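You operate a simulated robot arm through the tools that you are given. There is no shell and no other tool.

You are at the controls of a simulated two-armed robot. One attempt, no reset.

JOB
Blow the dust off the disc on the long grey mat with the air wand.
Fine: turn on the green knob by the holder for it; leave that knob off and the wand in its holder. Where these are worked on the way, their far stop is far enough and under half their travel is too little: green knob. What is to be rubbed or washed off counts as gone when no trace of it is left.

Only the result counts: the job must be done as asked and must still hold three seconds after the hand-in. Knocking over, shifting, dropping, spilling or breaking anything else fails it.

ROBOT AND FRAMES
Two 7-joint arms with fingered hands on one trunk that stands fixed in place. Base frame: the origin is at the foot of the trunk, x ahead of it, y to its left, z up. Readings come in m, rad, newtons and seconds.
The left shoulder is at [0.03, 0.136, 1.255], the right one opposite. Each reaches about 1.253 m from its shoulder. Payload 5 kg a hand.
The TCP of each hand is the grasp point between the finger pads, 0.042 m short of the fingertips. In the tool frame z runs along the fingers and y along their closing line. The gripper opens to 0.208 m; its body begins 0.119 m behind the TCP. The gripper is a hand of 4 fingers: y runs from the thumb to the fingers, the wrist lies at [0, 0, -0.332] in the tool frame.
Orientation is that of the tool frame in the base frame, as a unit quaternion [x, y, z, w]. With the fingers straight down and closing along the base's y, the tool's x points along the base's -x, its y along +y and its z along -z.

CONTROLS
- The arms move only by the tool step_arm. It takes "left_rows", "right_rows" or both (then of equal length, played together; a hand with none holds still); each is a list of rows, each a list of 6 numbers: the turn, a rotation vector about the tool's x, y, z in rad, then the shift along the tool's x, y, z in m. In form: [[rx, ry, rz, x, y, z], ...]. A call has 1 to 20 rows; each row shifts and turns the commanded pose from where the row before left it, along the tool's axes as they then stand. Each row takes 0.2 s and may step no farther than 0.05 m and 0.15 rad from the row before; otherwise, the whole call is refused. Where a pose cannot be reached the arm comes as near as it can. A force on the tool above 40 N (or 10 N above the force at the start of the call, whichever is more), or a blocked arm, ends the call early, and 0.2 s more pass. In this call time passes only in rows, and 0.2 s behind the last. It gives the time, the measured TCP pose, the force on the tool (base axes), the opening and the grip force at its end, in the units of the frame above (readings bear some noise), with the torque about the TCP (base axes, N m) and any sound that the robot's microphone picked up, and new pictures: "views" is both (left out), scene, wrist or none (wrist: the cameras of the hands that moved).
- Cameras (640 x 400 px; columns grow to the right, rows downward): "scene" is now at [0.0421, 0.0221, 1.9756]; the picture's right is [0.31, -0.95, -0.00], its down [-0.75, -0.24, -0.61] and it looks along [0.58, 0.19, -0.79] (base axes); focal length 374 px, centre (320, 200). "left" rides on the left gripper at [-0.101, 0, -0.145] in its tool frame; the picture's right is [-0.01, -1.00, 0.00], its down [0.82, 0.00, -0.57] and it looks along [0.57, 0.00, 0.82] (tool axes); focal length 261 px, centre (320, 200). "right" rides on the right gripper at [0.101, 0, -0.145] in its tool frame; the picture's right is [0.00, 1.00, 0.00], its down [-0.82, 0.00, -0.57] and it looks along [-0.57, 0.00, 0.82] (tool axes); focal length 261 px, centre (320, 200). There is no depth. A picture from a camera that has moved, and an enlarged one, comes with that camera's place and axes in the base frame and with its lens.
- lift_body(by): moves the trunk up (or, below 0, down) by that many m; the arms and the scene camera ride with it, the base frame stays. It gives what a move gives, with no picture.
- curl_fingers(finger1, finger2, finger3, thumb_bend, hand): sets how far each is bent, from 0 (flat) to 100 (curled in); at 30 the hand is open as for a grip, at 70 the pads meet at the TCP. One left out holds its place. A second passes; each finger stops where it meets its share of the squeeze, and holds until it gets a number again. It is the only way to open and close the hand. It gives what a move gives, with no picture; readings hold the bend of each and the force on the fingers (four entries, about 0 where the hand has none), thumb and palm.
- turn_head(pan, tilt): turns the head with the scene camera to pan (to the left, within 2.496 rad either way) and tilt (down, from -0.506 to 1.204), counted from straight ahead of the robot. It gives what a move gives, and a new picture of the scene camera.
- enlarge(camera, box): a new picture of the part [left, top, right, bottom] of that camera's present view, enlarged. It takes no simulated time.
- finish_job(): hands the job in; it is judged then, once.

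Nothing tells you positions but the pictures and the camera data. Unless the task says otherwise, let go and move clear before handing in.

The tools are called after "Emit:" as name(argument=value, ...) on one line, values as JSON. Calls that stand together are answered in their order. step_arm: Moves the arms, as the interface text tells. Its arguments: {"type":"object","properties":{"left_rows":{"type":"array","items":{"type":"array","items":{"type":"number"}}},"right_rows":{"type":"array","items":{"type":"array","items":{"type":"number"}}},"views":{"type":"string","enum":["both","scene","wrist","none"]}},"required":[]} The other tools are called the same way: lift_body (by) moves the trunk up or down; curl_fingers (finger1, finger2, finger3, thumb_bend, hand) moves the fingers one by one; turn_head (pan, tilt) turns the head that bears the scene camera; enlarge (camera, box) takes an enlarged picture of a part of a camera's view; finish_job () hands the job in.

At the start:

```text
time: 0.0
left_position: [0.7664, 0.3825, 1.2816]
left_tool_rot: [0.0, 1.0, -0.001, 0.0]
left_wrist_force: [0.6, -0.7, 0.0]
left_torque: [-0.01, -0.02, 0.02]
left_width: 0.2078
left_gripper_force: 0.1
left_shape: jaw
left_bend: [30.0, 30.0, 30.0, 30.0]
left_finger forces: [0.0, 0.1, 0.1, 0.1, 0.0, 0.0]
right_position: [0.7132, -0.1837, 1.2764]
right_tool_rot: [0.0, 1.0, 0.0, 0.0]
right_wrist_force: [0.6, 0.1, 0.5]
right_torque: [0.0, -0.01, 0.01]
right_width: 0.2076
right_gripper_force: 0.2
right_shape: jaw
right_bend: [30.0, 30.0, 30.0, 30.0]
right_finger forces: [0.0, 0.0, 0.1, 0.0, 0.0, 0.0]
trunk travel left (down, up): [-0.275, 0.215]
head pan, tilt (commanded): [0.314, 0.913]
```

scene: 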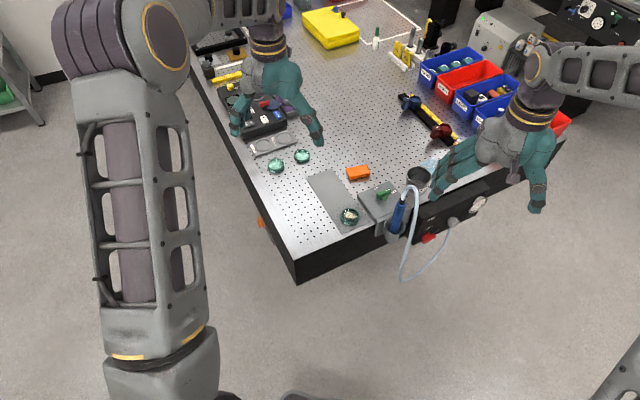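
right: 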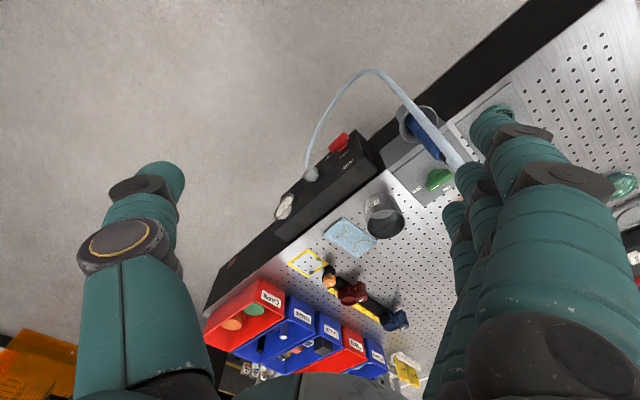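
left: 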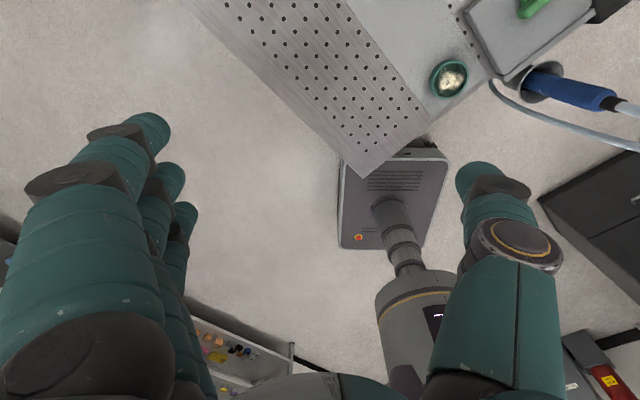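

I see a perforated bench with a grey mat carrying a dusty disc near its near corner, and next to it a block with a green knob and a blue air wand in a holder with a hose. I'll enlarge the views to locate things.

Emit:
enlarge(camera="scene", box=[300, 150, 460, 250])

Emit:
enlarge(camera="scene", box=[230, 120, 510, 295])

Emit:
enlarge(camera="left", box=[400, 0, 640, 150])

Emit:
enlarge(camera="right", box=[280, 60, 540, 260])

```text
4.00 times, centred on (380, 200) of scene
camera zoom: at [0.0421, 0.0221, 1.9756], right [0.31, -0.95, 0.0], down [-0.75, -0.24, -0.61], along [0.58, 0.19, -0.79], focal length 1494 px, centre (80, 200)
```

zoom: 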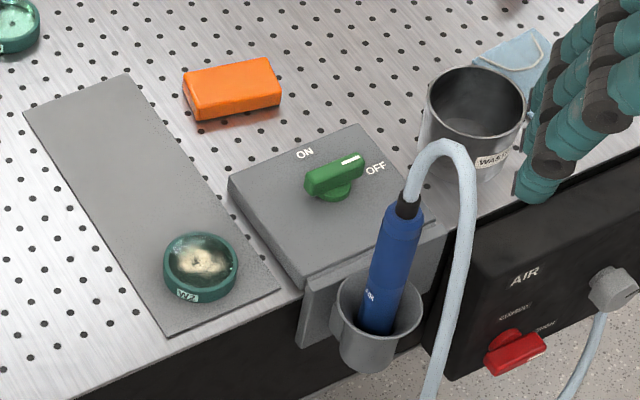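

```text
2.29 times, centred on (370, 208) of scene
camera zoom: at [0.0421, 0.0221, 1.9756], right [0.31, -0.95, 0.0], down [-0.75, -0.24, -0.61], along [0.58, 0.19, -0.79], focal length 854 px, centre (206, 183)
```

zoom: 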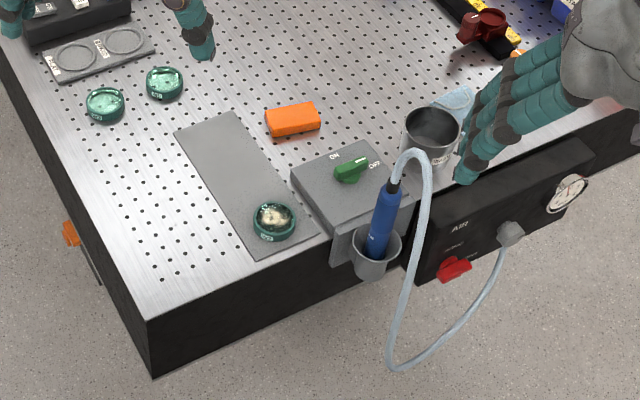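

```text
2.67 times, centred on (520, 75) of left
camera zoom: at [0.8665, 0.3807, 1.4255], right [0.01, -1.0, 0.0], down [-0.82, 0.0, 0.57], along [-0.57, 0.0, -0.82], focal length 695 px, centre (-213, 533)
```

zoom: 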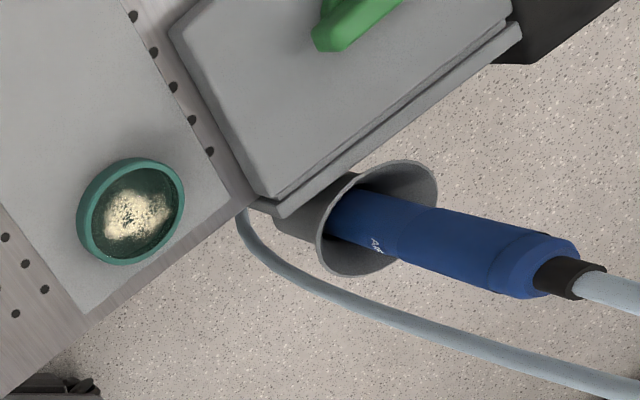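

```text
2.00 times, centred on (410, 160) of right
camera zoom: at [0.612, -0.1841, 1.4217], right [0.0, 1.0, 0.0], down [0.82, 0.0, 0.57], along [0.57, 0.0, -0.82], focal length 521 px, centre (140, 280)
```

zoom: 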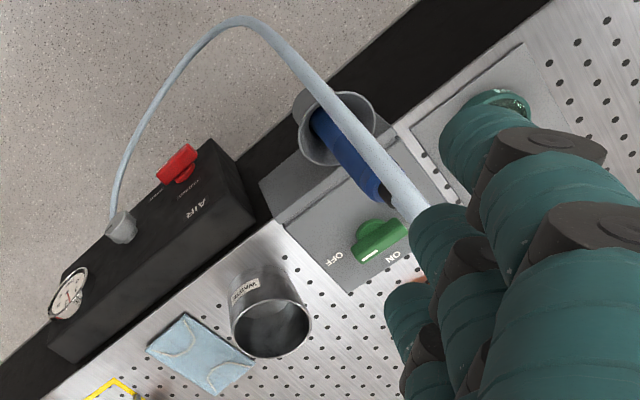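

The disc is at about (0.78, 0.15, 0.92), the knob at about (0.88, 0.06, 0.96), and the wand stands roughly vertical at (0.78, 0.0) with its handle from z 0.91 to 1.06. I'll look closer at the knob and wand before moving.

Emit:
enlarge(camera="scene", box=[352, 175, 432, 225])

Emit:
enlarge(camera="right", box=[380, 90, 500, 200])

Emit:
enlarge(camera="scene", box=[330, 195, 370, 235])

```text
8.00 times, centred on (392, 200) of scene
camera zoom: at [0.0421, 0.0221, 1.9756], right [0.31, -0.95, 0.0], down [-0.75, -0.24, -0.61], along [0.58, 0.19, -0.79], focal length 2988 px, centre (-256, 200)
```

zoom: 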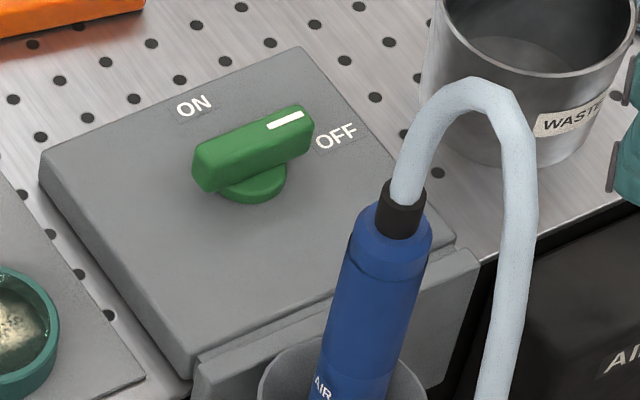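

```text
3.64 times, centred on (440, 145) of right
camera zoom: at [0.612, -0.1841, 1.4217], right [0.0, 1.0, 0.0], down [0.82, 0.0, 0.57], along [0.57, 0.0, -0.82], focal length 948 px, centre (-116, 400)
```

zoom: 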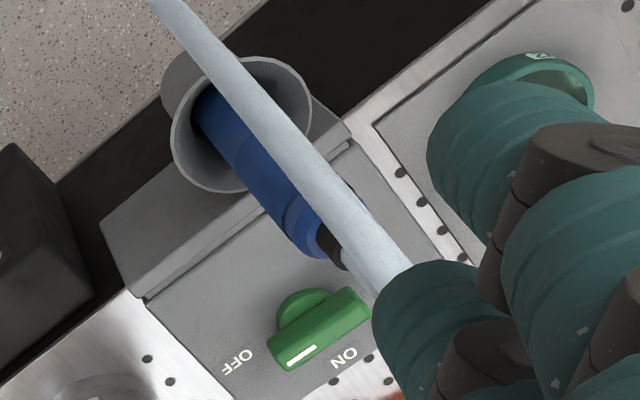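

```text
10.00 times, centred on (350, 215) of scene
camera zoom: at [0.0421, 0.0221, 1.9756], right [0.31, -0.95, 0.0], down [-0.75, -0.24, -0.61], along [0.58, 0.19, -0.79], focal length 3735 px, centre (20, 50)
```

zoom: 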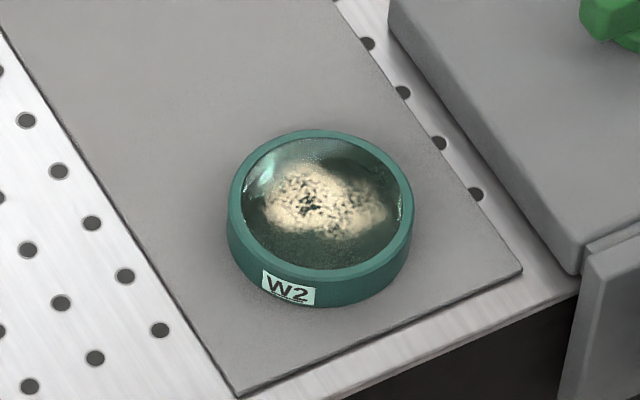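

The knob is a bar handle of about 5 cm whose white end points to OFF; ON lies a quarter turn counter-clockwise. I'll pull the right arm back out of the way and test how the left fingers look partly closed.

Emit:
step_arm(right_rows=[[0, 0, 0, 0.05, 0, -0.01], [0, 0, 0, 0.05, -0.02, -0.01], [0, 0, 0, 0.04, -0.03, 0], [0, 0, 0, 0.04, -0.03, 0], [0, 0, 0, 0.03, -0.03, 0], [0, 0, 0, 0.02, -0.03, 0]], views="none")

Emit:
curl_fingers(hand="left", finger1=60, finger2=60, finger3=60, thumb_bend=60)

Emit:
enlarge(camera="left", box=[0, 0, 640, 400])

Emit:
enlarge(camera="scene", box=[160, 0, 480, 200])

```text
refused: row 1 steps farther than a row can; nothing moved
```

```text
time: 1.0
left_position: [0.767, 0.3827, 1.2819]
left_tool_rot: [0.0, 1.0, 0.0, 0.0]
left_wrist_force: [0.2, -0.7, -0.2]
left_torque: [0.01, 0.0, 0.0]
left_width: 0.072
left_gripper_force: 0.0
left_shape: fingers
left_bend: [60.0, 60.0, 60.0, 60.0]
left_finger forces: [0.0, 0.0, 0.1, 0.1, 0.1, 0.0]
right_position: [0.7139, -0.1851, 1.2769]
right_tool_rot: [0.001, 1.0, 0.0, -0.001]
right_wrist_force: [-0.2, 0.4, -0.2]
right_torque: [-0.01, -0.02, -0.02]
right_width: 0.2077
right_gripper_force: 0.1
right_shape: jaw
right_bend: [30.0, 30.0, 30.0, 30.0]
right_finger forces: [0.1, 0.1, 0.1, 0.0, 0.0, 0.0]
trunk travel left (down, up): [-0.275, 0.215]
head pan, tilt (commanded): [0.314, 0.913]
```

```text
1.00 times, centred on (320, 200) of left (not enlarged: the box is as wide or as high as the picture)
camera zoom: at [0.8665, 0.3807, 1.4255], right [0.01, -1.0, 0.0], down [-0.82, 0.0, 0.57], along [-0.57, 0.0, -0.82], focal length 261 px, centre (320, 200)
```

zoom: 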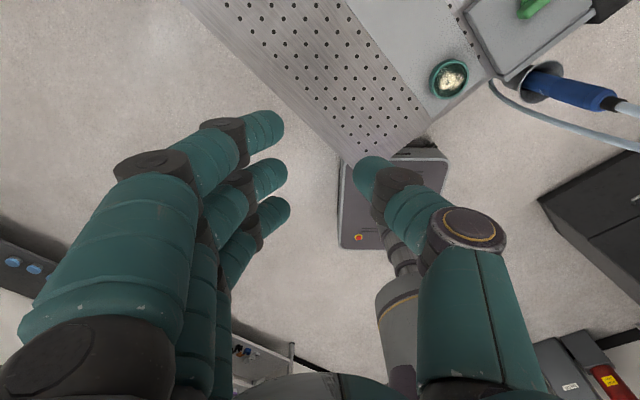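

```text
2.00 times, centred on (320, 100) of scene
camera zoom: at [0.0421, 0.0221, 1.9756], right [0.31, -0.95, 0.0], down [-0.75, -0.24, -0.61], along [0.58, 0.19, -0.79], focal length 747 px, centre (320, 400)
```

zoom: 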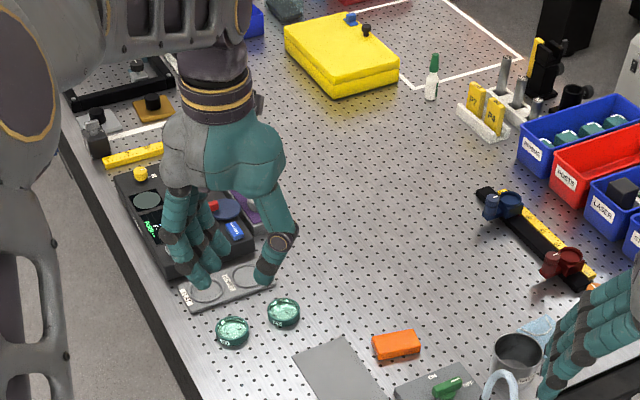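

The first move was refused only because a diagonal step was a hair too long. I'll redo the right arm's retreat with smaller steps, and test an asymmetric left-hand pinch (thumb straighter, fingers more bent) in free air.

Emit:
step_arm(right_rows=[[0, 0, 0, 0.045, 0, -0.01], [0, 0, 0, 0.04, -0.02, -0.01], [0, 0, 0, 0.035, -0.03, 0], [0, 0, 0, 0.035, -0.03, 0], [0, 0, 0, 0.03, -0.03, 0], [0, 0, 0, 0.03, -0.03, 0], [0, 0, 0, 0.03, -0.03, 0]], views="none")

Emit:
curl_fingers(hand="left", finger1=72, finger2=72, finger3=72, thumb_bend=55)

Emit:
enlarge(camera="left", box=[0, 0, 640, 400])

Emit:
enlarge(camera="scene", box=[280, 100, 520, 250])

```text
time: 2.6
left_position: [0.7634, 0.3815, 1.2839]
left_tool_rot: [-0.001, 1.0, 0.0, 0.001]
left_wrist_force: [0.1, 0.2, -0.3]
left_torque: [0.04, -0.08, -0.01]
left_width: 0.0719
left_gripper_force: 0.0
left_shape: fingers
left_bend: [60.0, 60.0, 60.0, 60.0]
left_finger forces: [0.1, 0.0, 0.0, 0.0, 0.0, 0.0]
right_position: [0.4669, -0.3545, 1.2961]
right_tool_rot: [-0.001, 1.0, -0.001, 0.001]
right_wrist_force: [-1.2, 0.4, 0.8]
right_torque: [0.06, -0.1, 0.01]
right_width: 0.208
right_gripper_force: 0.0
right_shape: jaw
right_bend: [30.0, 30.0, 30.0, 30.0]
right_finger forces: [0.0, 0.0, 0.1, 0.1, 0.0, 0.0]
trunk travel left (down, up): [-0.275, 0.215]
head pan, tilt (commanded): [0.314, 0.913]
```

```text
time: 3.6
left_position: [0.7669, 0.3819, 1.2817]
left_tool_rot: [0.0, 1.0, 0.0, 0.0]
left_wrist_force: [-0.3, -0.3, 0.5]
left_torque: [0.02, -0.01, 0.02]
left_width: 0.0565
left_gripper_force: 0.1
left_shape: fingers
left_bend: [72.0, 72.0, 72.0, 55.0]
left_finger forces: [0.1, 0.0, 0.1, 0.0, 0.1, 0.1]
right_position: [0.4672, -0.3542, 1.2964]
right_tool_rot: [0.0, 1.0, -0.001, 0.0]
right_wrist_force: [-0.2, 0.1, -0.3]
right_torque: [-0.01, -0.04, -0.02]
right_width: 0.2075
right_gripper_force: 0.0
right_shape: jaw
right_bend: [30.0, 30.0, 30.0, 30.0]
right_finger forces: [0.1, 0.0, 0.0, 0.1, 0.1, 0.0]
trunk travel left (down, up): [-0.275, 0.215]
head pan, tilt (commanded): [0.314, 0.913]
```

```text
1.00 times, centred on (320, 200) of left (not enlarged: the box is as wide or as high as the picture)
camera zoom: at [0.8661, 0.3804, 1.4258], right [0.01, -1.0, 0.0], down [-0.82, 0.0, 0.57], along [-0.57, 0.0, -0.82], focal length 261 px, centre (320, 200)
```

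zoom: 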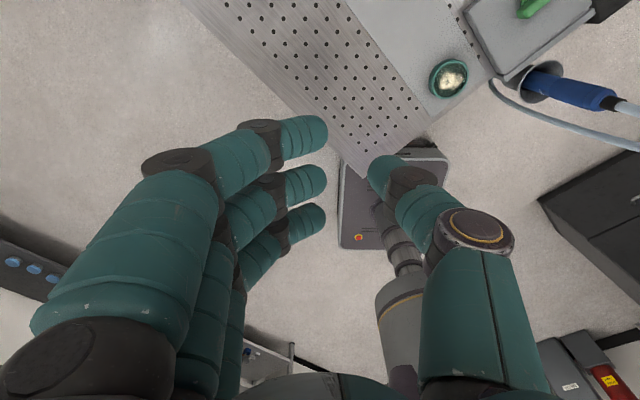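

```text
2.67 times, centred on (400, 175) of scene
camera zoom: at [0.0415, 0.0219, 1.9756], right [0.31, -0.95, 0.0], down [-0.75, -0.24, -0.61], along [0.58, 0.19, -0.79], focal length 996 px, centre (107, 267)
```

zoom: 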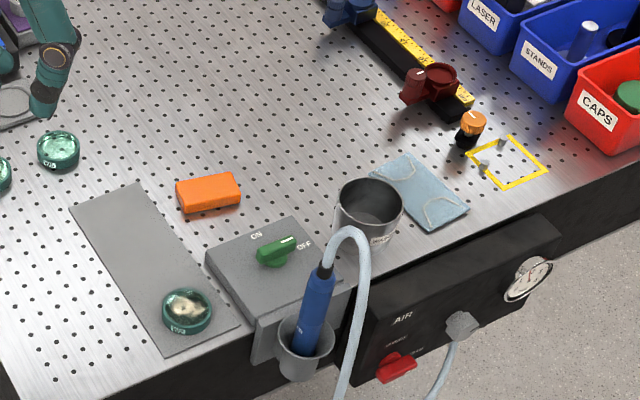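

With fingers bent to 72 the tips reach the centre line and hang about 4 cm below the TCP. I want a single-finger "poker" to turn the knob without crowding the wand, so I'll test one finger out with the rest curled, still in free air.

Emit:
curl_fingers(hand="left", finger1=62, finger2=100, finger3=100, thumb_bend=30)

Emit:
enlarge(camera="left", box=[0, 0, 640, 400])

Emit:
enlarge(camera="scene", box=[200, 50, 360, 150])

```text
time: 4.6
left_position: [0.7669, 0.3824, 1.2811]
left_tool_rot: [0.0, 1.0, 0.001, 0.0]
left_wrist_force: [-0.1, 0.4, 0.1]
left_torque: [0.0, 0.01, 0.0]
left_width: 0.1407
left_gripper_force: 0.0
left_shape: fingers
left_bend: [62.0, 100.0, 100.0, 30.0]
left_finger forces: [0.0, 0.0, 0.0, 0.0, 0.0, 0.1]
right_position: [0.4696, -0.3536, 1.2966]
right_tool_rot: [0.0, 1.0, 0.0, 0.001]
right_wrist_force: [-0.5, 0.2, 0.1]
right_torque: [-0.02, 0.01, -0.02]
right_width: 0.2079
right_gripper_force: 0.1
right_shape: jaw
right_bend: [30.0, 30.0, 30.0, 30.0]
right_finger forces: [0.0, 0.0, 0.0, 0.0, 0.0, 0.0]
trunk travel left (down, up): [-0.275, 0.215]
head pan, tilt (commanded): [0.314, 0.913]
```

```text
1.00 times, centred on (320, 200) of left (not enlarged: the box is as wide or as high as the picture)
camera zoom: at [0.8664, 0.3806, 1.4256], right [0.01, -1.0, 0.0], down [-0.82, 0.0, 0.57], along [-0.57, 0.0, -0.82], focal length 261 px, centre (320, 200)
```

zoom: 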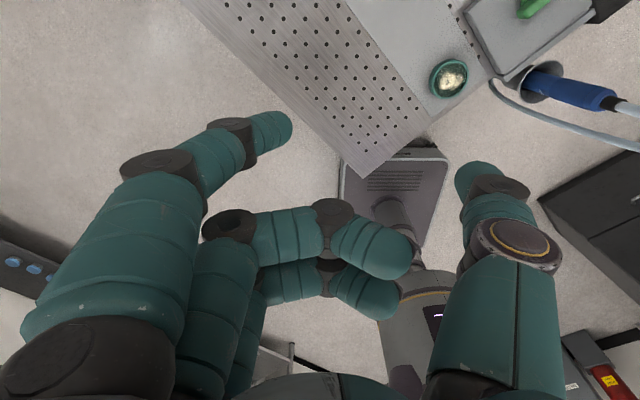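

```text
4.00 times, centred on (280, 100) of scene
camera zoom: at [0.0418, 0.022, 1.9756], right [0.31, -0.95, 0.0], down [-0.75, -0.24, -0.61], along [0.58, 0.19, -0.79], focal length 1494 px, centre (480, 600)
```

zoom: 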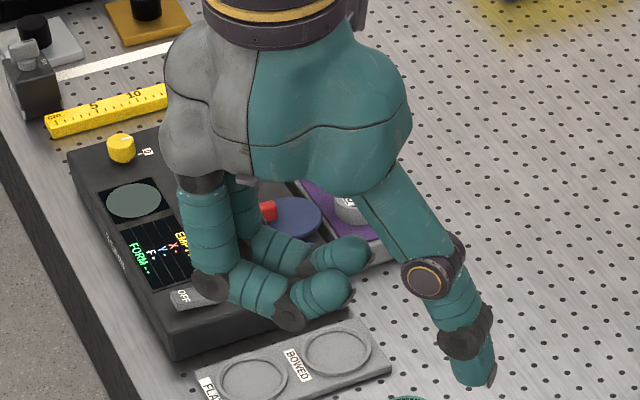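

The thumb makes the best poker: with all fingers curled to 100 only the thumb tip hangs below the hand, and the hand stays over the mat side, clear of wand and hose. I'll curl the fingers, yaw the left hand 45° and bring it to a hover above the knob area.

Emit:
curl_fingers(hand="left", finger1=100, finger2=100, finger3=100, thumb_bend=30)

Emit:
step_arm(left_rows=[[0, 0, -0.1309, 0, 0, 0], [0, 0, -0.1309, 0, 0, 0], [0, 0, -0.1309, 0, 0, 0], [0, 0, -0.1309, 0, 0, 0], [0, 0, -0.1309, 0, 0, 0], [0, 0, -0.1309, 0, 0, 0], [0, 0, 0, 0.0225, -0.0344, 0.026], [0, 0, 0, 0.0225, -0.0344, 0.026], [0, 0, 0, 0.0225, -0.0344, 0.026], [0, 0, 0, 0.0225, -0.0344, 0.026], [0, 0, 0, 0.0225, -0.0344, 0.026]], views="both")

```text
time: 5.6
left_position: [0.7652, 0.3826, 1.2808]
left_tool_rot: [0.0, 1.0, 0.0, 0.0]
left_wrist_force: [0.1, 0.4, -0.2]
left_torque: [-0.02, 0.01, 0.03]
left_width: 0.1044
left_gripper_force: 0.2
left_shape: fingers
left_bend: [100.0, 100.0, 100.0, 30.0]
left_finger forces: [0.0, 0.0, 0.0, 0.1, 0.0, 0.0]
right_position: [0.4691, -0.3549, 1.2953]
right_tool_rot: [0.001, 1.0, -0.001, 0.0]
right_wrist_force: [-0.2, 0.0, -0.6]
right_torque: [0.01, -0.02, -0.01]
right_width: 0.2079
right_gripper_force: 0.0
right_shape: jaw
right_bend: [30.0, 30.0, 30.0, 30.0]
right_finger forces: [0.0, 0.1, 0.0, 0.0, 0.0, 0.1]
trunk travel left (down, up): [-0.275, 0.215]
head pan, tilt (commanded): [0.314, 0.913]
```

```text
time: 8.0
left_position: [0.809, 0.1833, 1.1498]
left_tool_rot: [-0.384, 0.923, 0.002, 0.001]
left_wrist_force: [1.3, 0.7, 0.7]
left_torque: [-0.1, 0.15, 0.03]
left_width: 0.1044
left_gripper_force: 0.0
left_shape: fingers
left_bend: [100.0, 100.0, 100.0, 30.0]
left_finger forces: [0.1, 0.0, 0.1, 0.0, 0.0, 0.0]
right_position: [0.4701, -0.3561, 1.2949]
right_tool_rot: [-0.001, 1.0, 0.001, -0.001]
right_wrist_force: [-0.3, 0.0, 0.3]
right_torque: [0.15, 0.02, -0.01]
right_width: 0.2081
right_gripper_force: 0.0
right_shape: jaw
right_bend: [30.0, 30.0, 30.0, 30.0]
right_finger forces: [0.0, 0.0, 0.0, 0.0, 0.0, 0.0]
trunk travel left (down, up): [-0.275, 0.215]
head pan, tilt (commanded): [0.314, 0.913]
camera scene: at [0.0432, 0.02, 1.9755], right [0.31, -0.95, 0.0], down [-0.75, -0.24, -0.61], along [0.58, 0.19, -0.79], focal length 374 px, centre (320, 200)
camera left: at [0.8789, 0.252, 1.2949], right [0.71, -0.7, 0.0], down [-0.58, -0.59, 0.57], along [-0.4, -0.41, -0.82], focal length 261 px, centre (320, 200)
```

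scene: 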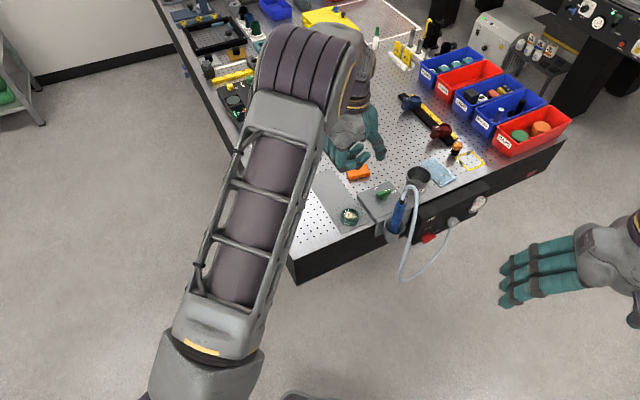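
left: 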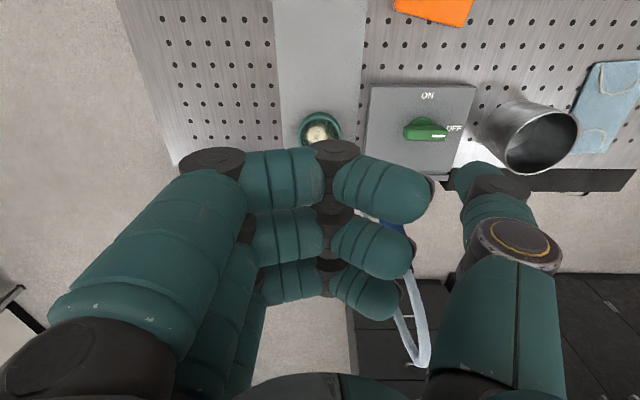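

The left camera is now squared up with the bench. I'll enlarge to measure the knob, block, and thumb tip.

Emit:
enlarge(camera="left", box=[340, 60, 500, 160])

Emit:
enlarge(camera="scene", box=[330, 130, 450, 205])

```text
4.00 times, centred on (420, 110) of left
camera zoom: at [0.8789, 0.252, 1.2949], right [0.71, -0.7, 0.0], down [-0.58, -0.59, 0.57], along [-0.4, -0.41, -0.82], focal length 1043 px, centre (-80, 560)
```

zoom: 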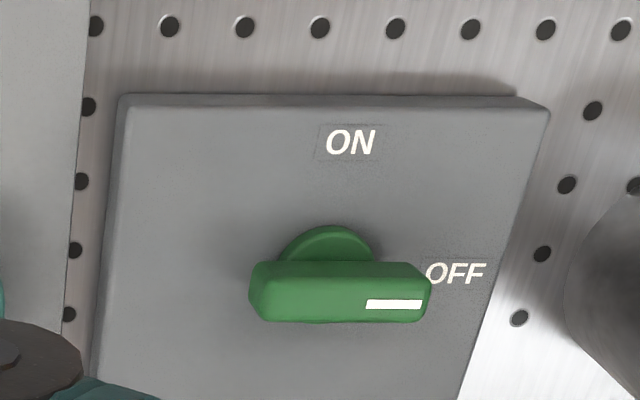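

```text
5.33 times, centred on (390, 168) of scene
camera zoom: at [0.0432, 0.02, 1.9755], right [0.31, -0.95, 0.0], down [-0.75, -0.24, -0.61], along [0.58, 0.19, -0.79], focal length 1992 px, centre (-53, 373)
```

zoom: 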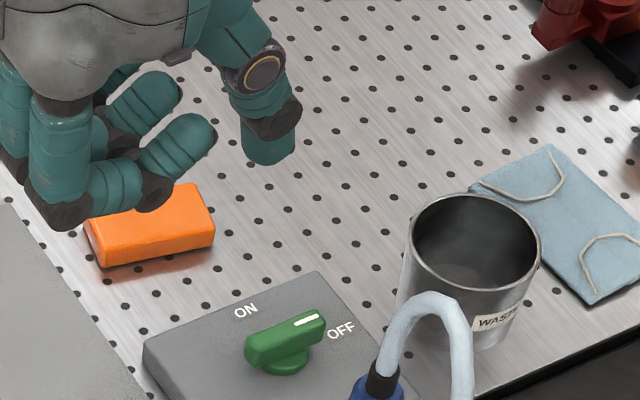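

Knob axis measures about (0.889, 0.061), bar top z 0.958, block top z 0.933. I'll lower the thumb to hover just above knob height on the inner side of the bar's tail and check.

Emit:
step_arm(left_rows=[[0, 0, 0, -0.003, -0.002, 0.045], [0, 0, 0, -0.003, -0.003, 0.045], [0, 0, 0, 0, 0, 0.04]], views="both")

Emit:
enlarge(camera="scene", box=[350, 160, 430, 210])

Emit:
enlarge(camera="left", box=[400, 80, 560, 180])

```text
time: 8.8
left_position: [0.818, 0.1831, 1.0202]
left_tool_rot: [-0.383, 0.924, 0.0, 0.0]
left_wrist_force: [1.8, -0.3, 0.6]
left_torque: [-0.05, 0.19, 0.04]
left_width: 0.1044
left_gripper_force: 0.1
left_shape: fingers
left_bend: [100.0, 100.0, 100.0, 30.0]
left_finger forces: [0.0, 0.0, 0.1, 0.0, 0.0, 0.1]
right_position: [0.4694, -0.3545, 1.2966]
right_tool_rot: [0.0, 1.0, 0.0, -0.001]
right_wrist_force: [0.8, 0.7, -0.3]
right_torque: [0.01, 0.1, -0.01]
right_width: 0.2077
right_gripper_force: 0.1
right_shape: jaw
right_bend: [30.0, 30.0, 30.0, 30.0]
right_finger forces: [0.0, 0.1, 0.1, 0.1, 0.0, 0.0]
trunk travel left (down, up): [-0.275, 0.215]
head pan, tilt (commanded): [0.314, 0.913]
camera scene: at [0.0435, 0.022, 1.9755], right [0.31, -0.95, 0.0], down [-0.75, -0.24, -0.61], along [0.58, 0.19, -0.79], focal length 374 px, centre (320, 200)
camera left: at [0.8887, 0.2521, 1.1636], right [0.71, -0.7, 0.0], down [-0.58, -0.58, 0.57], along [-0.4, -0.41, -0.82], focal length 261 px, centre (320, 200)
```

scene: 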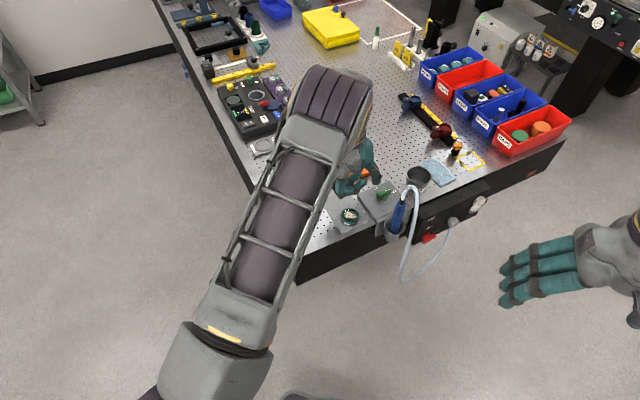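
left: 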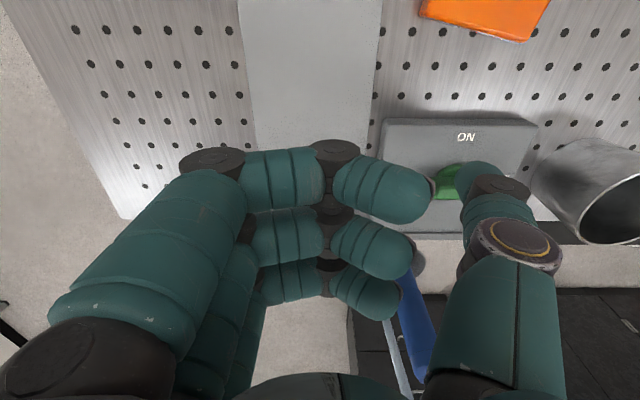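

```text
8.00 times, centred on (390, 185) of scene
camera zoom: at [0.0435, 0.022, 1.9755], right [0.31, -0.95, 0.0], down [-0.75, -0.24, -0.61], along [0.58, 0.19, -0.79], focal length 2988 px, centre (-240, 320)
```

zoom: 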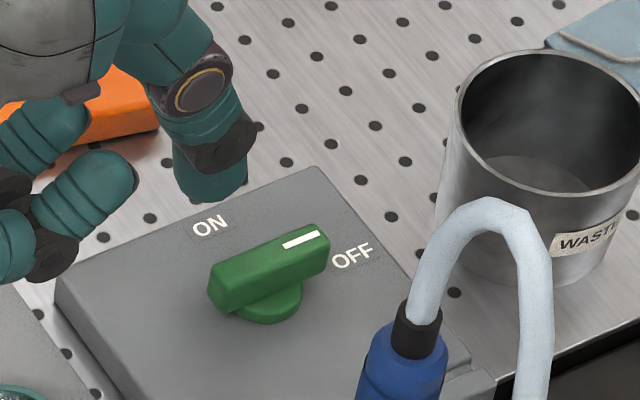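

```text
4.00 times, centred on (480, 130) of left
camera zoom: at [0.8887, 0.2521, 1.1636], right [0.71, -0.7, 0.0], down [-0.58, -0.58, 0.57], along [-0.4, -0.41, -0.82], focal length 1043 px, centre (-320, 480)
```

zoom: 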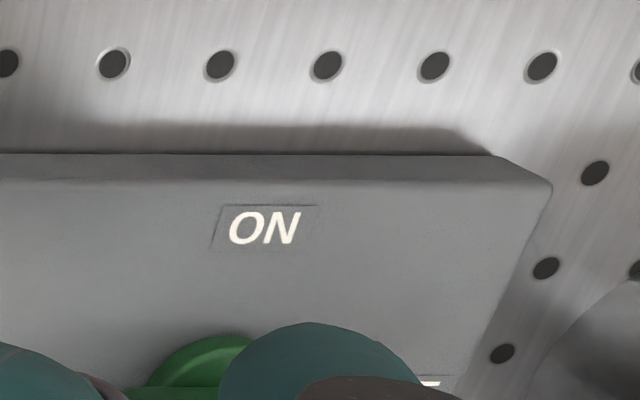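

The thumb tip sits about 1.4 cm left and 3.3 cm inward of the knob axis, which is nearly right. I'll shift it slightly left and lower it beside the bar's tail.

Emit:
step_arm(left_rows=[[0, 0, 0, 0, 0.005, 0], [0, 0, 0, 0, 0, 0.02], [0, 0, 0, 0, 0, 0.018]], views="none")

Emit:
enlarge(camera="scene", box=[350, 160, 430, 210])

Emit:
enlarge(camera="left", box=[340, 80, 580, 230])

```text
time: 9.6
left_position: [0.8137, 0.1859, 0.9836]
left_tool_rot: [-0.382, 0.924, 0.0, 0.001]
left_wrist_force: [0.9, 0.6, 0.3]
left_torque: [0.0, 0.0, 0.01]
left_width: 0.1047
left_gripper_force: 0.1
left_shape: fingers
left_bend: [100.0, 100.0, 100.0, 30.0]
left_finger forces: [0.0, 0.1, 0.0, 0.0, 0.0, 0.0]
right_position: [0.4674, -0.3539, 1.2963]
right_tool_rot: [0.0, 1.0, 0.0, 0.001]
right_wrist_force: [-0.2, -0.2, 0.1]
right_torque: [0.0, 0.0, -0.02]
right_width: 0.2078
right_gripper_force: 0.1
right_shape: jaw
right_bend: [30.0, 30.0, 30.0, 30.0]
right_finger forces: [0.1, 0.1, 0.0, 0.1, 0.0, 0.0]
trunk travel left (down, up): [-0.275, 0.215]
head pan, tilt (commanded): [0.314, 0.913]
```

```text
8.00 times, centred on (390, 185) of scene
camera zoom: at [0.0419, 0.0223, 1.9755], right [0.31, -0.95, 0.0], down [-0.75, -0.24, -0.61], along [0.58, 0.19, -0.79], focal length 2988 px, centre (-240, 320)
```

zoom: 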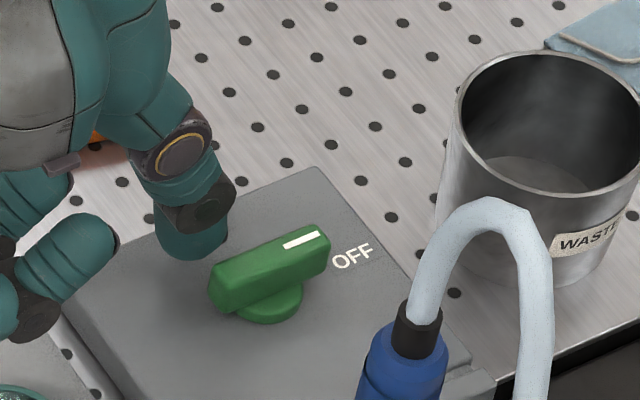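

```text
2.67 times, centred on (460, 155) of left
camera zoom: at [0.8846, 0.2556, 1.1273], right [0.71, -0.7, 0.0], down [-0.58, -0.58, 0.57], along [-0.4, -0.41, -0.82], focal length 695 px, centre (-53, 320)
```

zoom: 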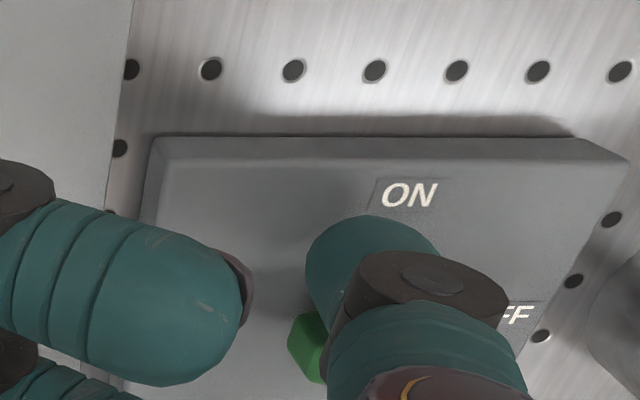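

The thumb is properly placed just inside the bar's tail. Now I'll sweep it in an arc around the knob axis to turn the knob toward ON.

Emit:
step_arm(left_rows=[[0, 0, 0, 0.0055, -0.001, 0.002], [0, 0, 0, 0.0055, 0.0057, 0], [0, 0, 0, 0.0068, 0.0041, 0], [0, 0, 0, 0.0076, 0.0022, 0], [0, 0, 0, 0.0079, 0.0002, 0], [0, 0, 0, 0.0078, -0.0018, 0], [0, 0, 0, 0.0069, -0.0039, 0]], views="none")

Emit:
enlarge(camera="scene", box=[350, 160, 430, 210])

Emit:
enlarge(camera="left", box=[340, 80, 580, 230])

```text
time: 11.2
left_position: [0.7744, 0.155, 0.9814]
left_tool_rot: [-0.383, 0.924, 0.0, 0.0]
left_wrist_force: [-0.4, -0.8, -0.1]
left_torque: [0.03, 0.04, 0.02]
left_width: 0.1046
left_gripper_force: 0.0
left_shape: fingers
left_bend: [100.0, 100.0, 100.0, 30.0]
left_finger forces: [0.0, 0.0, 0.0, 0.1, 0.2, 0.1]
right_position: [0.4684, -0.3547, 1.2959]
right_tool_rot: [0.0, 1.0, 0.0, 0.0]
right_wrist_force: [1.0, -1.3, 0.4]
right_torque: [0.02, 0.0, 0.01]
right_width: 0.2078
right_gripper_force: 0.0
right_shape: jaw
right_bend: [30.0, 30.0, 30.0, 30.0]
right_finger forces: [0.0, 0.0, 0.0, 0.0, 0.0, 0.0]
trunk travel left (down, up): [-0.275, 0.215]
head pan, tilt (commanded): [0.314, 0.913]
```

```text
8.00 times, centred on (390, 185) of scene
camera zoom: at [0.0419, 0.0214, 1.9756], right [0.31, -0.95, 0.0], down [-0.75, -0.24, -0.61], along [0.58, 0.19, -0.79], focal length 2988 px, centre (-240, 320)
```

zoom: 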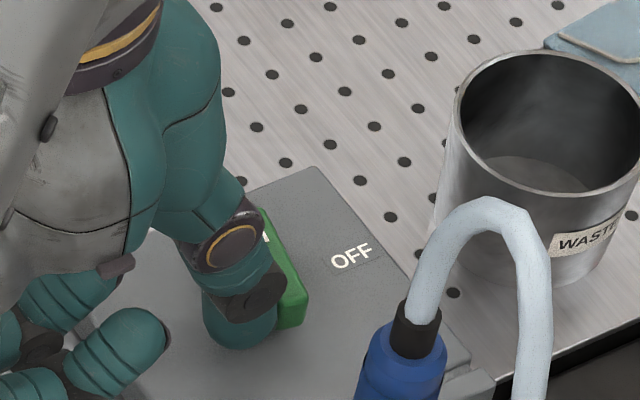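

```text
2.67 times, centred on (460, 155) of left
camera zoom: at [0.8449, 0.2242, 1.1253], right [0.71, -0.7, 0.0], down [-0.58, -0.58, 0.57], along [-0.4, -0.41, -0.82], focal length 695 px, centre (-53, 320)
```

zoom: 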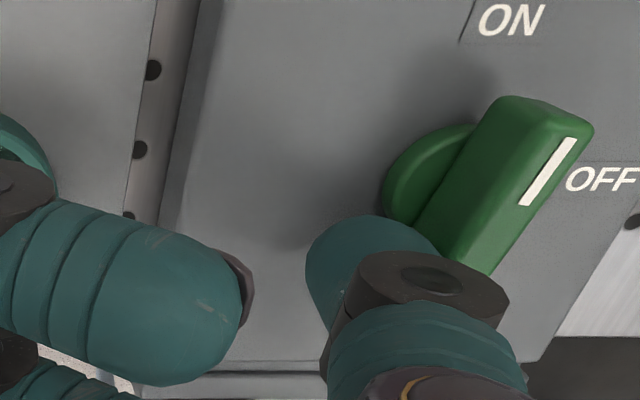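

The knob bar now points along the inward direction at ON (about 88–90° turned). I'll back the thumb off, rise, and turn the left hand toward the wand-grasp orientation.

Emit:
step_arm(left_rows=[[0, 0, 0, 0, 0.012, 0], [0, 0, 0, 0, 0, -0.03], [0, 0, 0, 0, 0, -0.045], [0, 0, 0, 0, 0, -0.045], [0, 0, 0, 0, 0, -0.045], [0, 0, 0, 0, 0, -0.045], [0, 0, 0, 0, 0, -0.045], [0, 0, 0, 0.01, 0.044, 0], [0, 0, 0, 0.01, 0.044, 0], [0, 0, 0, 0.01, 0.044, 0], [0, 0, 0, 0.01, 0.04, 0]], views="scene")

Emit:
enlarge(camera="scene", box=[330, 160, 490, 260])

```text
time: 13.6
left_position: [0.614, 0.2574, 1.2383]
left_tool_rot: [-0.383, 0.924, -0.001, 0.0]
left_wrist_force: [-1.1, -0.1, 1.3]
left_torque: [-0.04, -0.1, 0.0]
left_width: 0.1046
left_gripper_force: 0.1
left_shape: fingers
left_bend: [100.0, 100.0, 100.0, 30.0]
left_finger forces: [0.0, 0.1, 0.1, 0.1, 0.0, 0.0]
right_position: [0.466, -0.3538, 1.2972]
right_tool_rot: [0.001, 1.0, 0.0, 0.001]
right_wrist_force: [-0.4, 0.3, 0.9]
right_torque: [-0.1, -0.1, -0.02]
right_width: 0.2077
right_gripper_force: 0.0
right_shape: jaw
right_bend: [30.0, 30.0, 30.0, 30.0]
right_finger forces: [0.0, 0.1, 0.1, 0.0, 0.0, 0.0]
trunk travel left (down, up): [-0.275, 0.215]
head pan, tilt (commanded): [0.314, 0.913]
camera scene: at [0.0397, 0.0235, 1.9756], right [0.31, -0.95, 0.0], down [-0.75, -0.24, -0.61], along [0.58, 0.19, -0.79], focal length 374 px, centre (320, 200)
```

scene: 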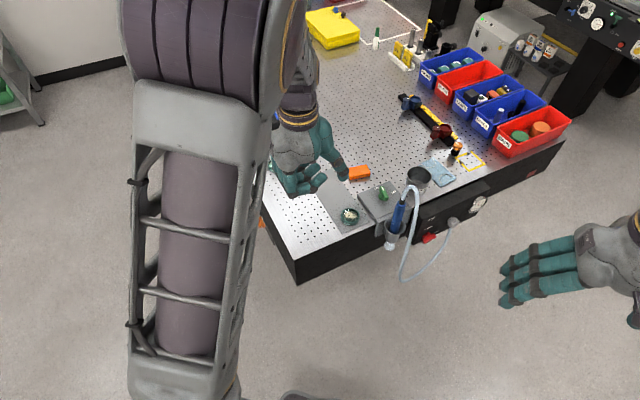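

```text
4.00 times, centred on (410, 210) of scene
camera zoom: at [0.0397, 0.0235, 1.9756], right [0.31, -0.95, 0.0], down [-0.75, -0.24, -0.61], along [0.58, 0.19, -0.79], focal length 1494 px, centre (-40, 160)
```

zoom: 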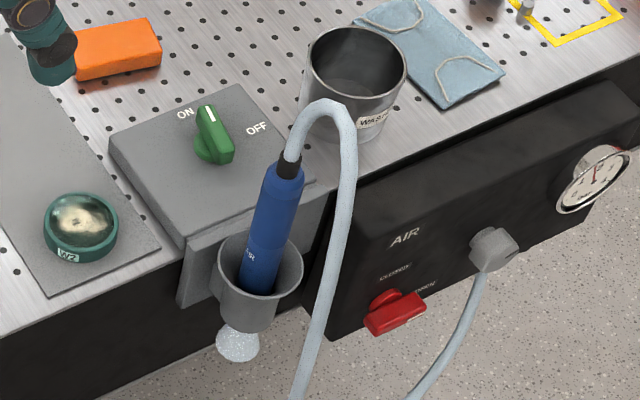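

The knob shows ON and air now blows out below the holder, so the supply works. I'll rotate the left hand so it points along the bench front edge toward the wand, at a safe distance.

Emit:
step_arm(left_rows=[[0, 0, 0.1428, 0, 0, 0], [0, 0, 0.1428, 0, 0, 0], [0, 0, 0.1428, 0, 0, 0], [0, 0, 0.1428, 0, 0, 0], [0, 0, 0.1428, 0, 0, 0], [0, 0, 0.1428, 0, 0, 0], [0, 0, 0.1428, 0, 0, 0], [0, 0, 0.1428, 0, 0, 0], [0, 0, 0.1428, 0, 0, 0], [0, 0, 0.1428, 0, 0, 0], [0, 0, 0.1428, 0, 0, 0]], views="none")

Emit:
step_arm(left_rows=[[0, -0.1428, 0, 0, 0, 0], [0, -0.1428, 0, 0, 0, 0], [0, -0.1428, 0, 0, 0, 0], [0, -0.1428, 0, 0, 0, 0], [0, -0.1428, 0, 0, 0, 0], [0, -0.1428, 0, 0, 0, 0], [0, -0.1428, 0, 0, 0, 0], [0, -0.1428, 0, 0, 0, 0], [0, -0.1428, 0, 0, 0, 0], [0, -0.1428, 0, 0, 0, 0], [0, -0.1428, 0, 0, 0, 0]], views="both")

```text
time: 16.0
left_position: [0.6163, 0.2569, 1.2344]
left_tool_rot: [0.383, 0.924, 0.0, 0.0]
left_wrist_force: [-0.4, 0.4, 0.4]
left_torque: [0.01, -0.01, 0.05]
left_width: 0.1045
left_gripper_force: 0.1
left_shape: fingers
left_bend: [100.0, 100.0, 100.0, 30.0]
left_finger forces: [0.0, 0.0, 0.0, 0.0, 0.0, 0.1]
right_position: [0.4694, -0.354, 1.2962]
right_tool_rot: [-0.001, 1.0, 0.0, 0.0]
right_wrist_force: [-0.2, 0.3, -1.5]
right_torque: [-0.06, 0.0, 0.04]
right_width: 0.2078
right_gripper_force: 0.1
right_shape: jaw
right_bend: [30.0, 30.0, 30.0, 30.0]
right_finger forces: [0.1, 0.0, 0.1, 0.0, 0.1, 0.0]
trunk travel left (down, up): [-0.275, 0.215]
head pan, tilt (commanded): [0.314, 0.913]
```

```text
time: 18.4
left_position: [0.6163, 0.2588, 1.2358]
left_tool_rot: [0.27, 0.653, -0.27, 0.654]
left_wrist_force: [0.0, 0.0, -0.5]
left_torque: [0.03, 0.0, -0.13]
left_width: 0.1045
left_gripper_force: 0.0
left_shape: fingers
left_bend: [100.0, 100.0, 100.0, 30.0]
left_finger forces: [0.0, 0.0, 0.0, 0.0, 0.0, 0.0]
right_position: [0.4692, -0.3537, 1.2972]
right_tool_rot: [-0.001, 1.0, 0.0, 0.0]
right_wrist_force: [0.9, 0.6, 0.6]
right_torque: [-0.09, 0.07, 0.01]
right_width: 0.2079
right_gripper_force: 0.1
right_shape: jaw
right_bend: [30.0, 30.0, 30.0, 30.0]
right_finger forces: [0.1, 0.0, 0.0, 0.0, 0.0, 0.1]
trunk travel left (down, up): [-0.275, 0.215]
head pan, tilt (commanded): [0.314, 0.913]
camera scene: at [0.0429, 0.0242, 1.9755], right [0.31, -0.95, 0.0], down [-0.75, -0.25, -0.61], along [0.58, 0.19, -0.79], focal length 374 px, centre (320, 200)
camera left: at [0.514, 0.3593, 1.3359], right [-0.71, -0.71, 0.01], down [-0.41, 0.4, -0.82], along [0.58, -0.58, -0.57], focal length 261 px, centre (320, 200)
```

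scene: 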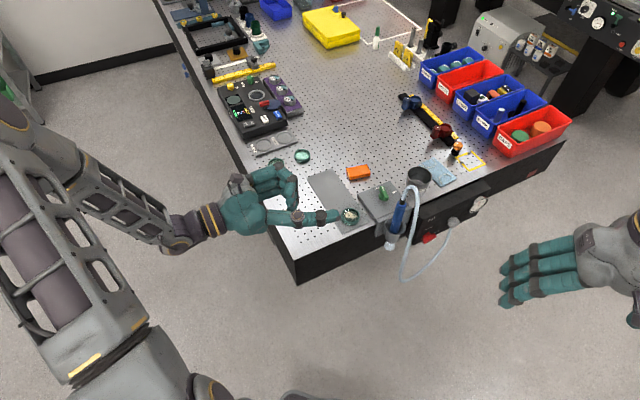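
left: 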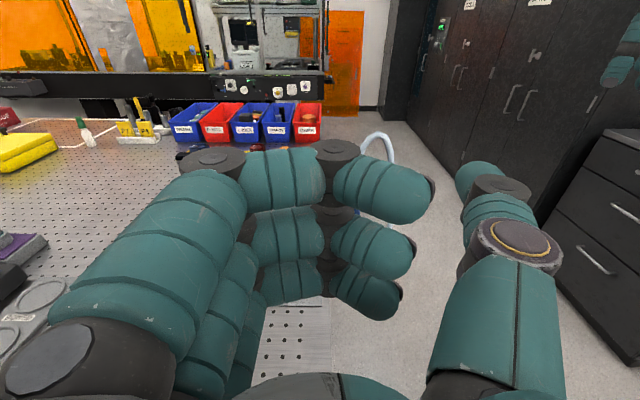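

The left hand now points along the front edge toward the wand. I'll half-open the hand for the approach and come down to a pre-grasp spot, then look.

Emit:
curl_fingers(hand="left", finger1=46, finger2=46, finger3=46, thumb_bend=50)

Emit:
step_arm(left_rows=[[0, 0, 0, 0.035, -0.014, 0.02], [0, 0, 0, 0.035, -0.014, 0.02], [0, 0, 0, 0.035, -0.014, 0.02], [0, 0, 0, 0.035, -0.014, 0.02]], views="both")

Emit:
enlarge(camera="left", box=[220, 60, 460, 210])

Emit:
enlarge(camera="scene", box=[280, 160, 440, 260])

```text
time: 19.4
left_position: [0.6158, 0.2564, 1.2365]
left_tool_rot: [0.27, 0.654, -0.271, 0.653]
left_wrist_force: [0.0, -0.2, -0.6]
left_torque: [-0.03, 0.0, 0.01]
left_width: 0.1312
left_gripper_force: 0.1
left_shape: fingers
left_bend: [46.0, 46.0, 46.0, 50.0]
left_finger forces: [0.0, 0.0, 0.0, 0.1, 0.1, 0.0]
right_position: [0.4699, -0.3541, 1.2968]
right_tool_rot: [0.0, 1.0, 0.0, 0.0]
right_wrist_force: [-0.5, 0.6, -0.4]
right_torque: [-0.03, 0.0, -0.01]
right_width: 0.2075
right_gripper_force: 0.0
right_shape: jaw
right_bend: [30.0, 30.0, 30.0, 30.0]
right_finger forces: [0.0, 0.1, 0.0, 0.0, 0.0, 0.0]
trunk travel left (down, up): [-0.275, 0.215]
head pan, tilt (commanded): [0.314, 0.913]
```

```text
time: 20.4
left_position: [0.6335, 0.1625, 1.0953]
left_tool_rot: [0.27, 0.654, -0.269, 0.653]
left_wrist_force: [1.0, 0.5, 1.0]
left_torque: [-0.01, 0.02, -0.08]
left_width: 0.131
left_gripper_force: 0.0
left_shape: fingers
left_bend: [46.0, 46.0, 46.0, 50.0]
left_finger forces: [0.0, 0.0, 0.0, 0.0, 0.1, 0.1]
right_position: [0.4702, -0.3539, 1.2951]
right_tool_rot: [0.0, 1.0, 0.001, -0.001]
right_wrist_force: [0.3, 0.0, -0.3]
right_torque: [-0.04, 0.06, 0.01]
right_width: 0.2079
right_gripper_force: 0.0
right_shape: jaw
right_bend: [30.0, 30.0, 30.0, 30.0]
right_finger forces: [0.1, 0.2, 0.0, 0.0, 0.1, 0.1]
trunk travel left (down, up): [-0.275, 0.215]
head pan, tilt (commanded): [0.314, 0.913]
camera scene: at [0.0435, 0.0224, 1.9755], right [0.31, -0.95, 0.0], down [-0.75, -0.24, -0.61], along [0.58, 0.19, -0.79], focal length 374 px, centre (320, 200)
camera left: at [0.5309, 0.2626, 1.1965], right [-0.71, -0.71, 0.0], down [-0.41, 0.4, -0.82], along [0.58, -0.58, -0.57], focal length 261 px, centre (320, 200)
```

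scene: 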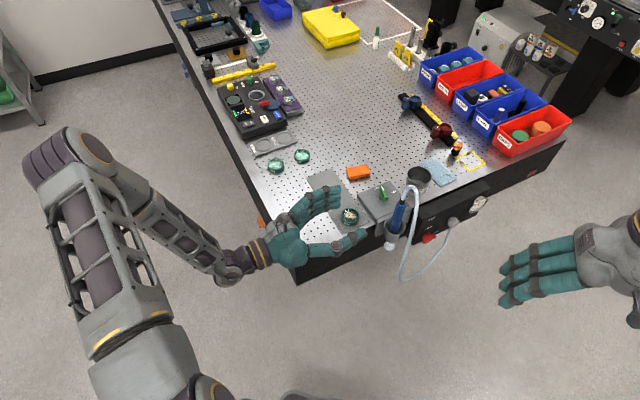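
left: 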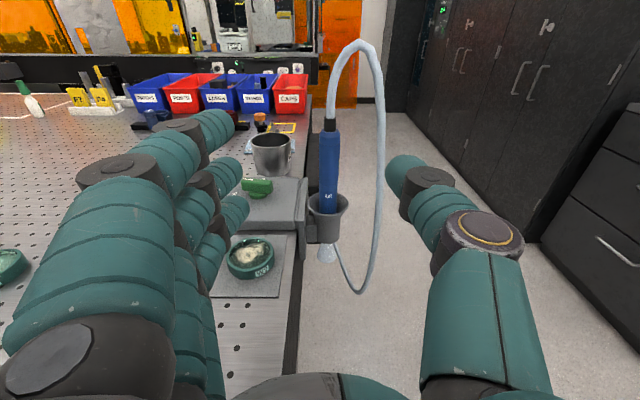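

```text
2.67 times, centred on (340, 135) of left
camera zoom: at [0.5309, 0.2626, 1.1965], right [-0.71, -0.71, 0.0], down [-0.41, 0.4, -0.82], along [0.58, -0.58, -0.57], focal length 695 px, centre (267, 373)
```

zoom: 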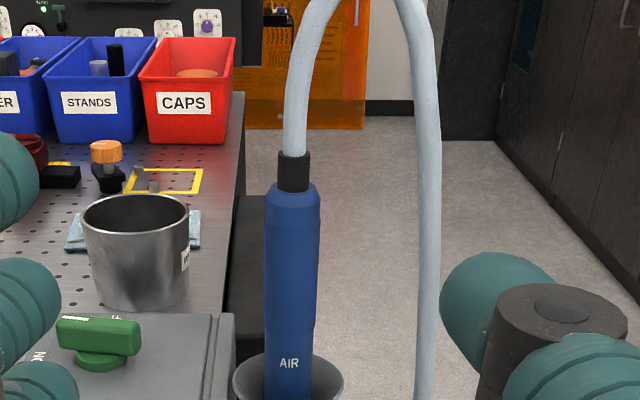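

```text
4.00 times, centred on (360, 210) of scene
camera zoom: at [0.0435, 0.0224, 1.9755], right [0.31, -0.95, 0.0], down [-0.75, -0.24, -0.61], along [0.58, 0.19, -0.79], focal length 1494 px, centre (160, 160)
```

zoom: 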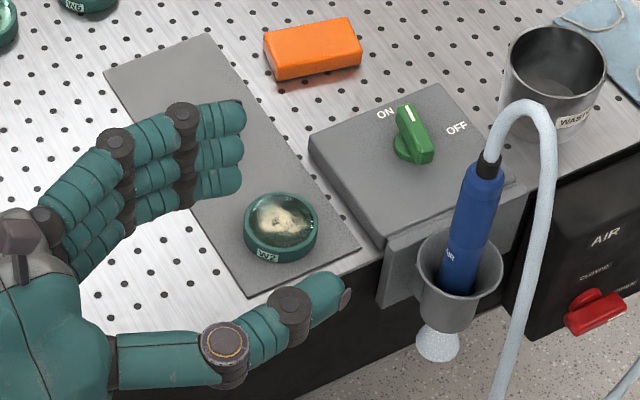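

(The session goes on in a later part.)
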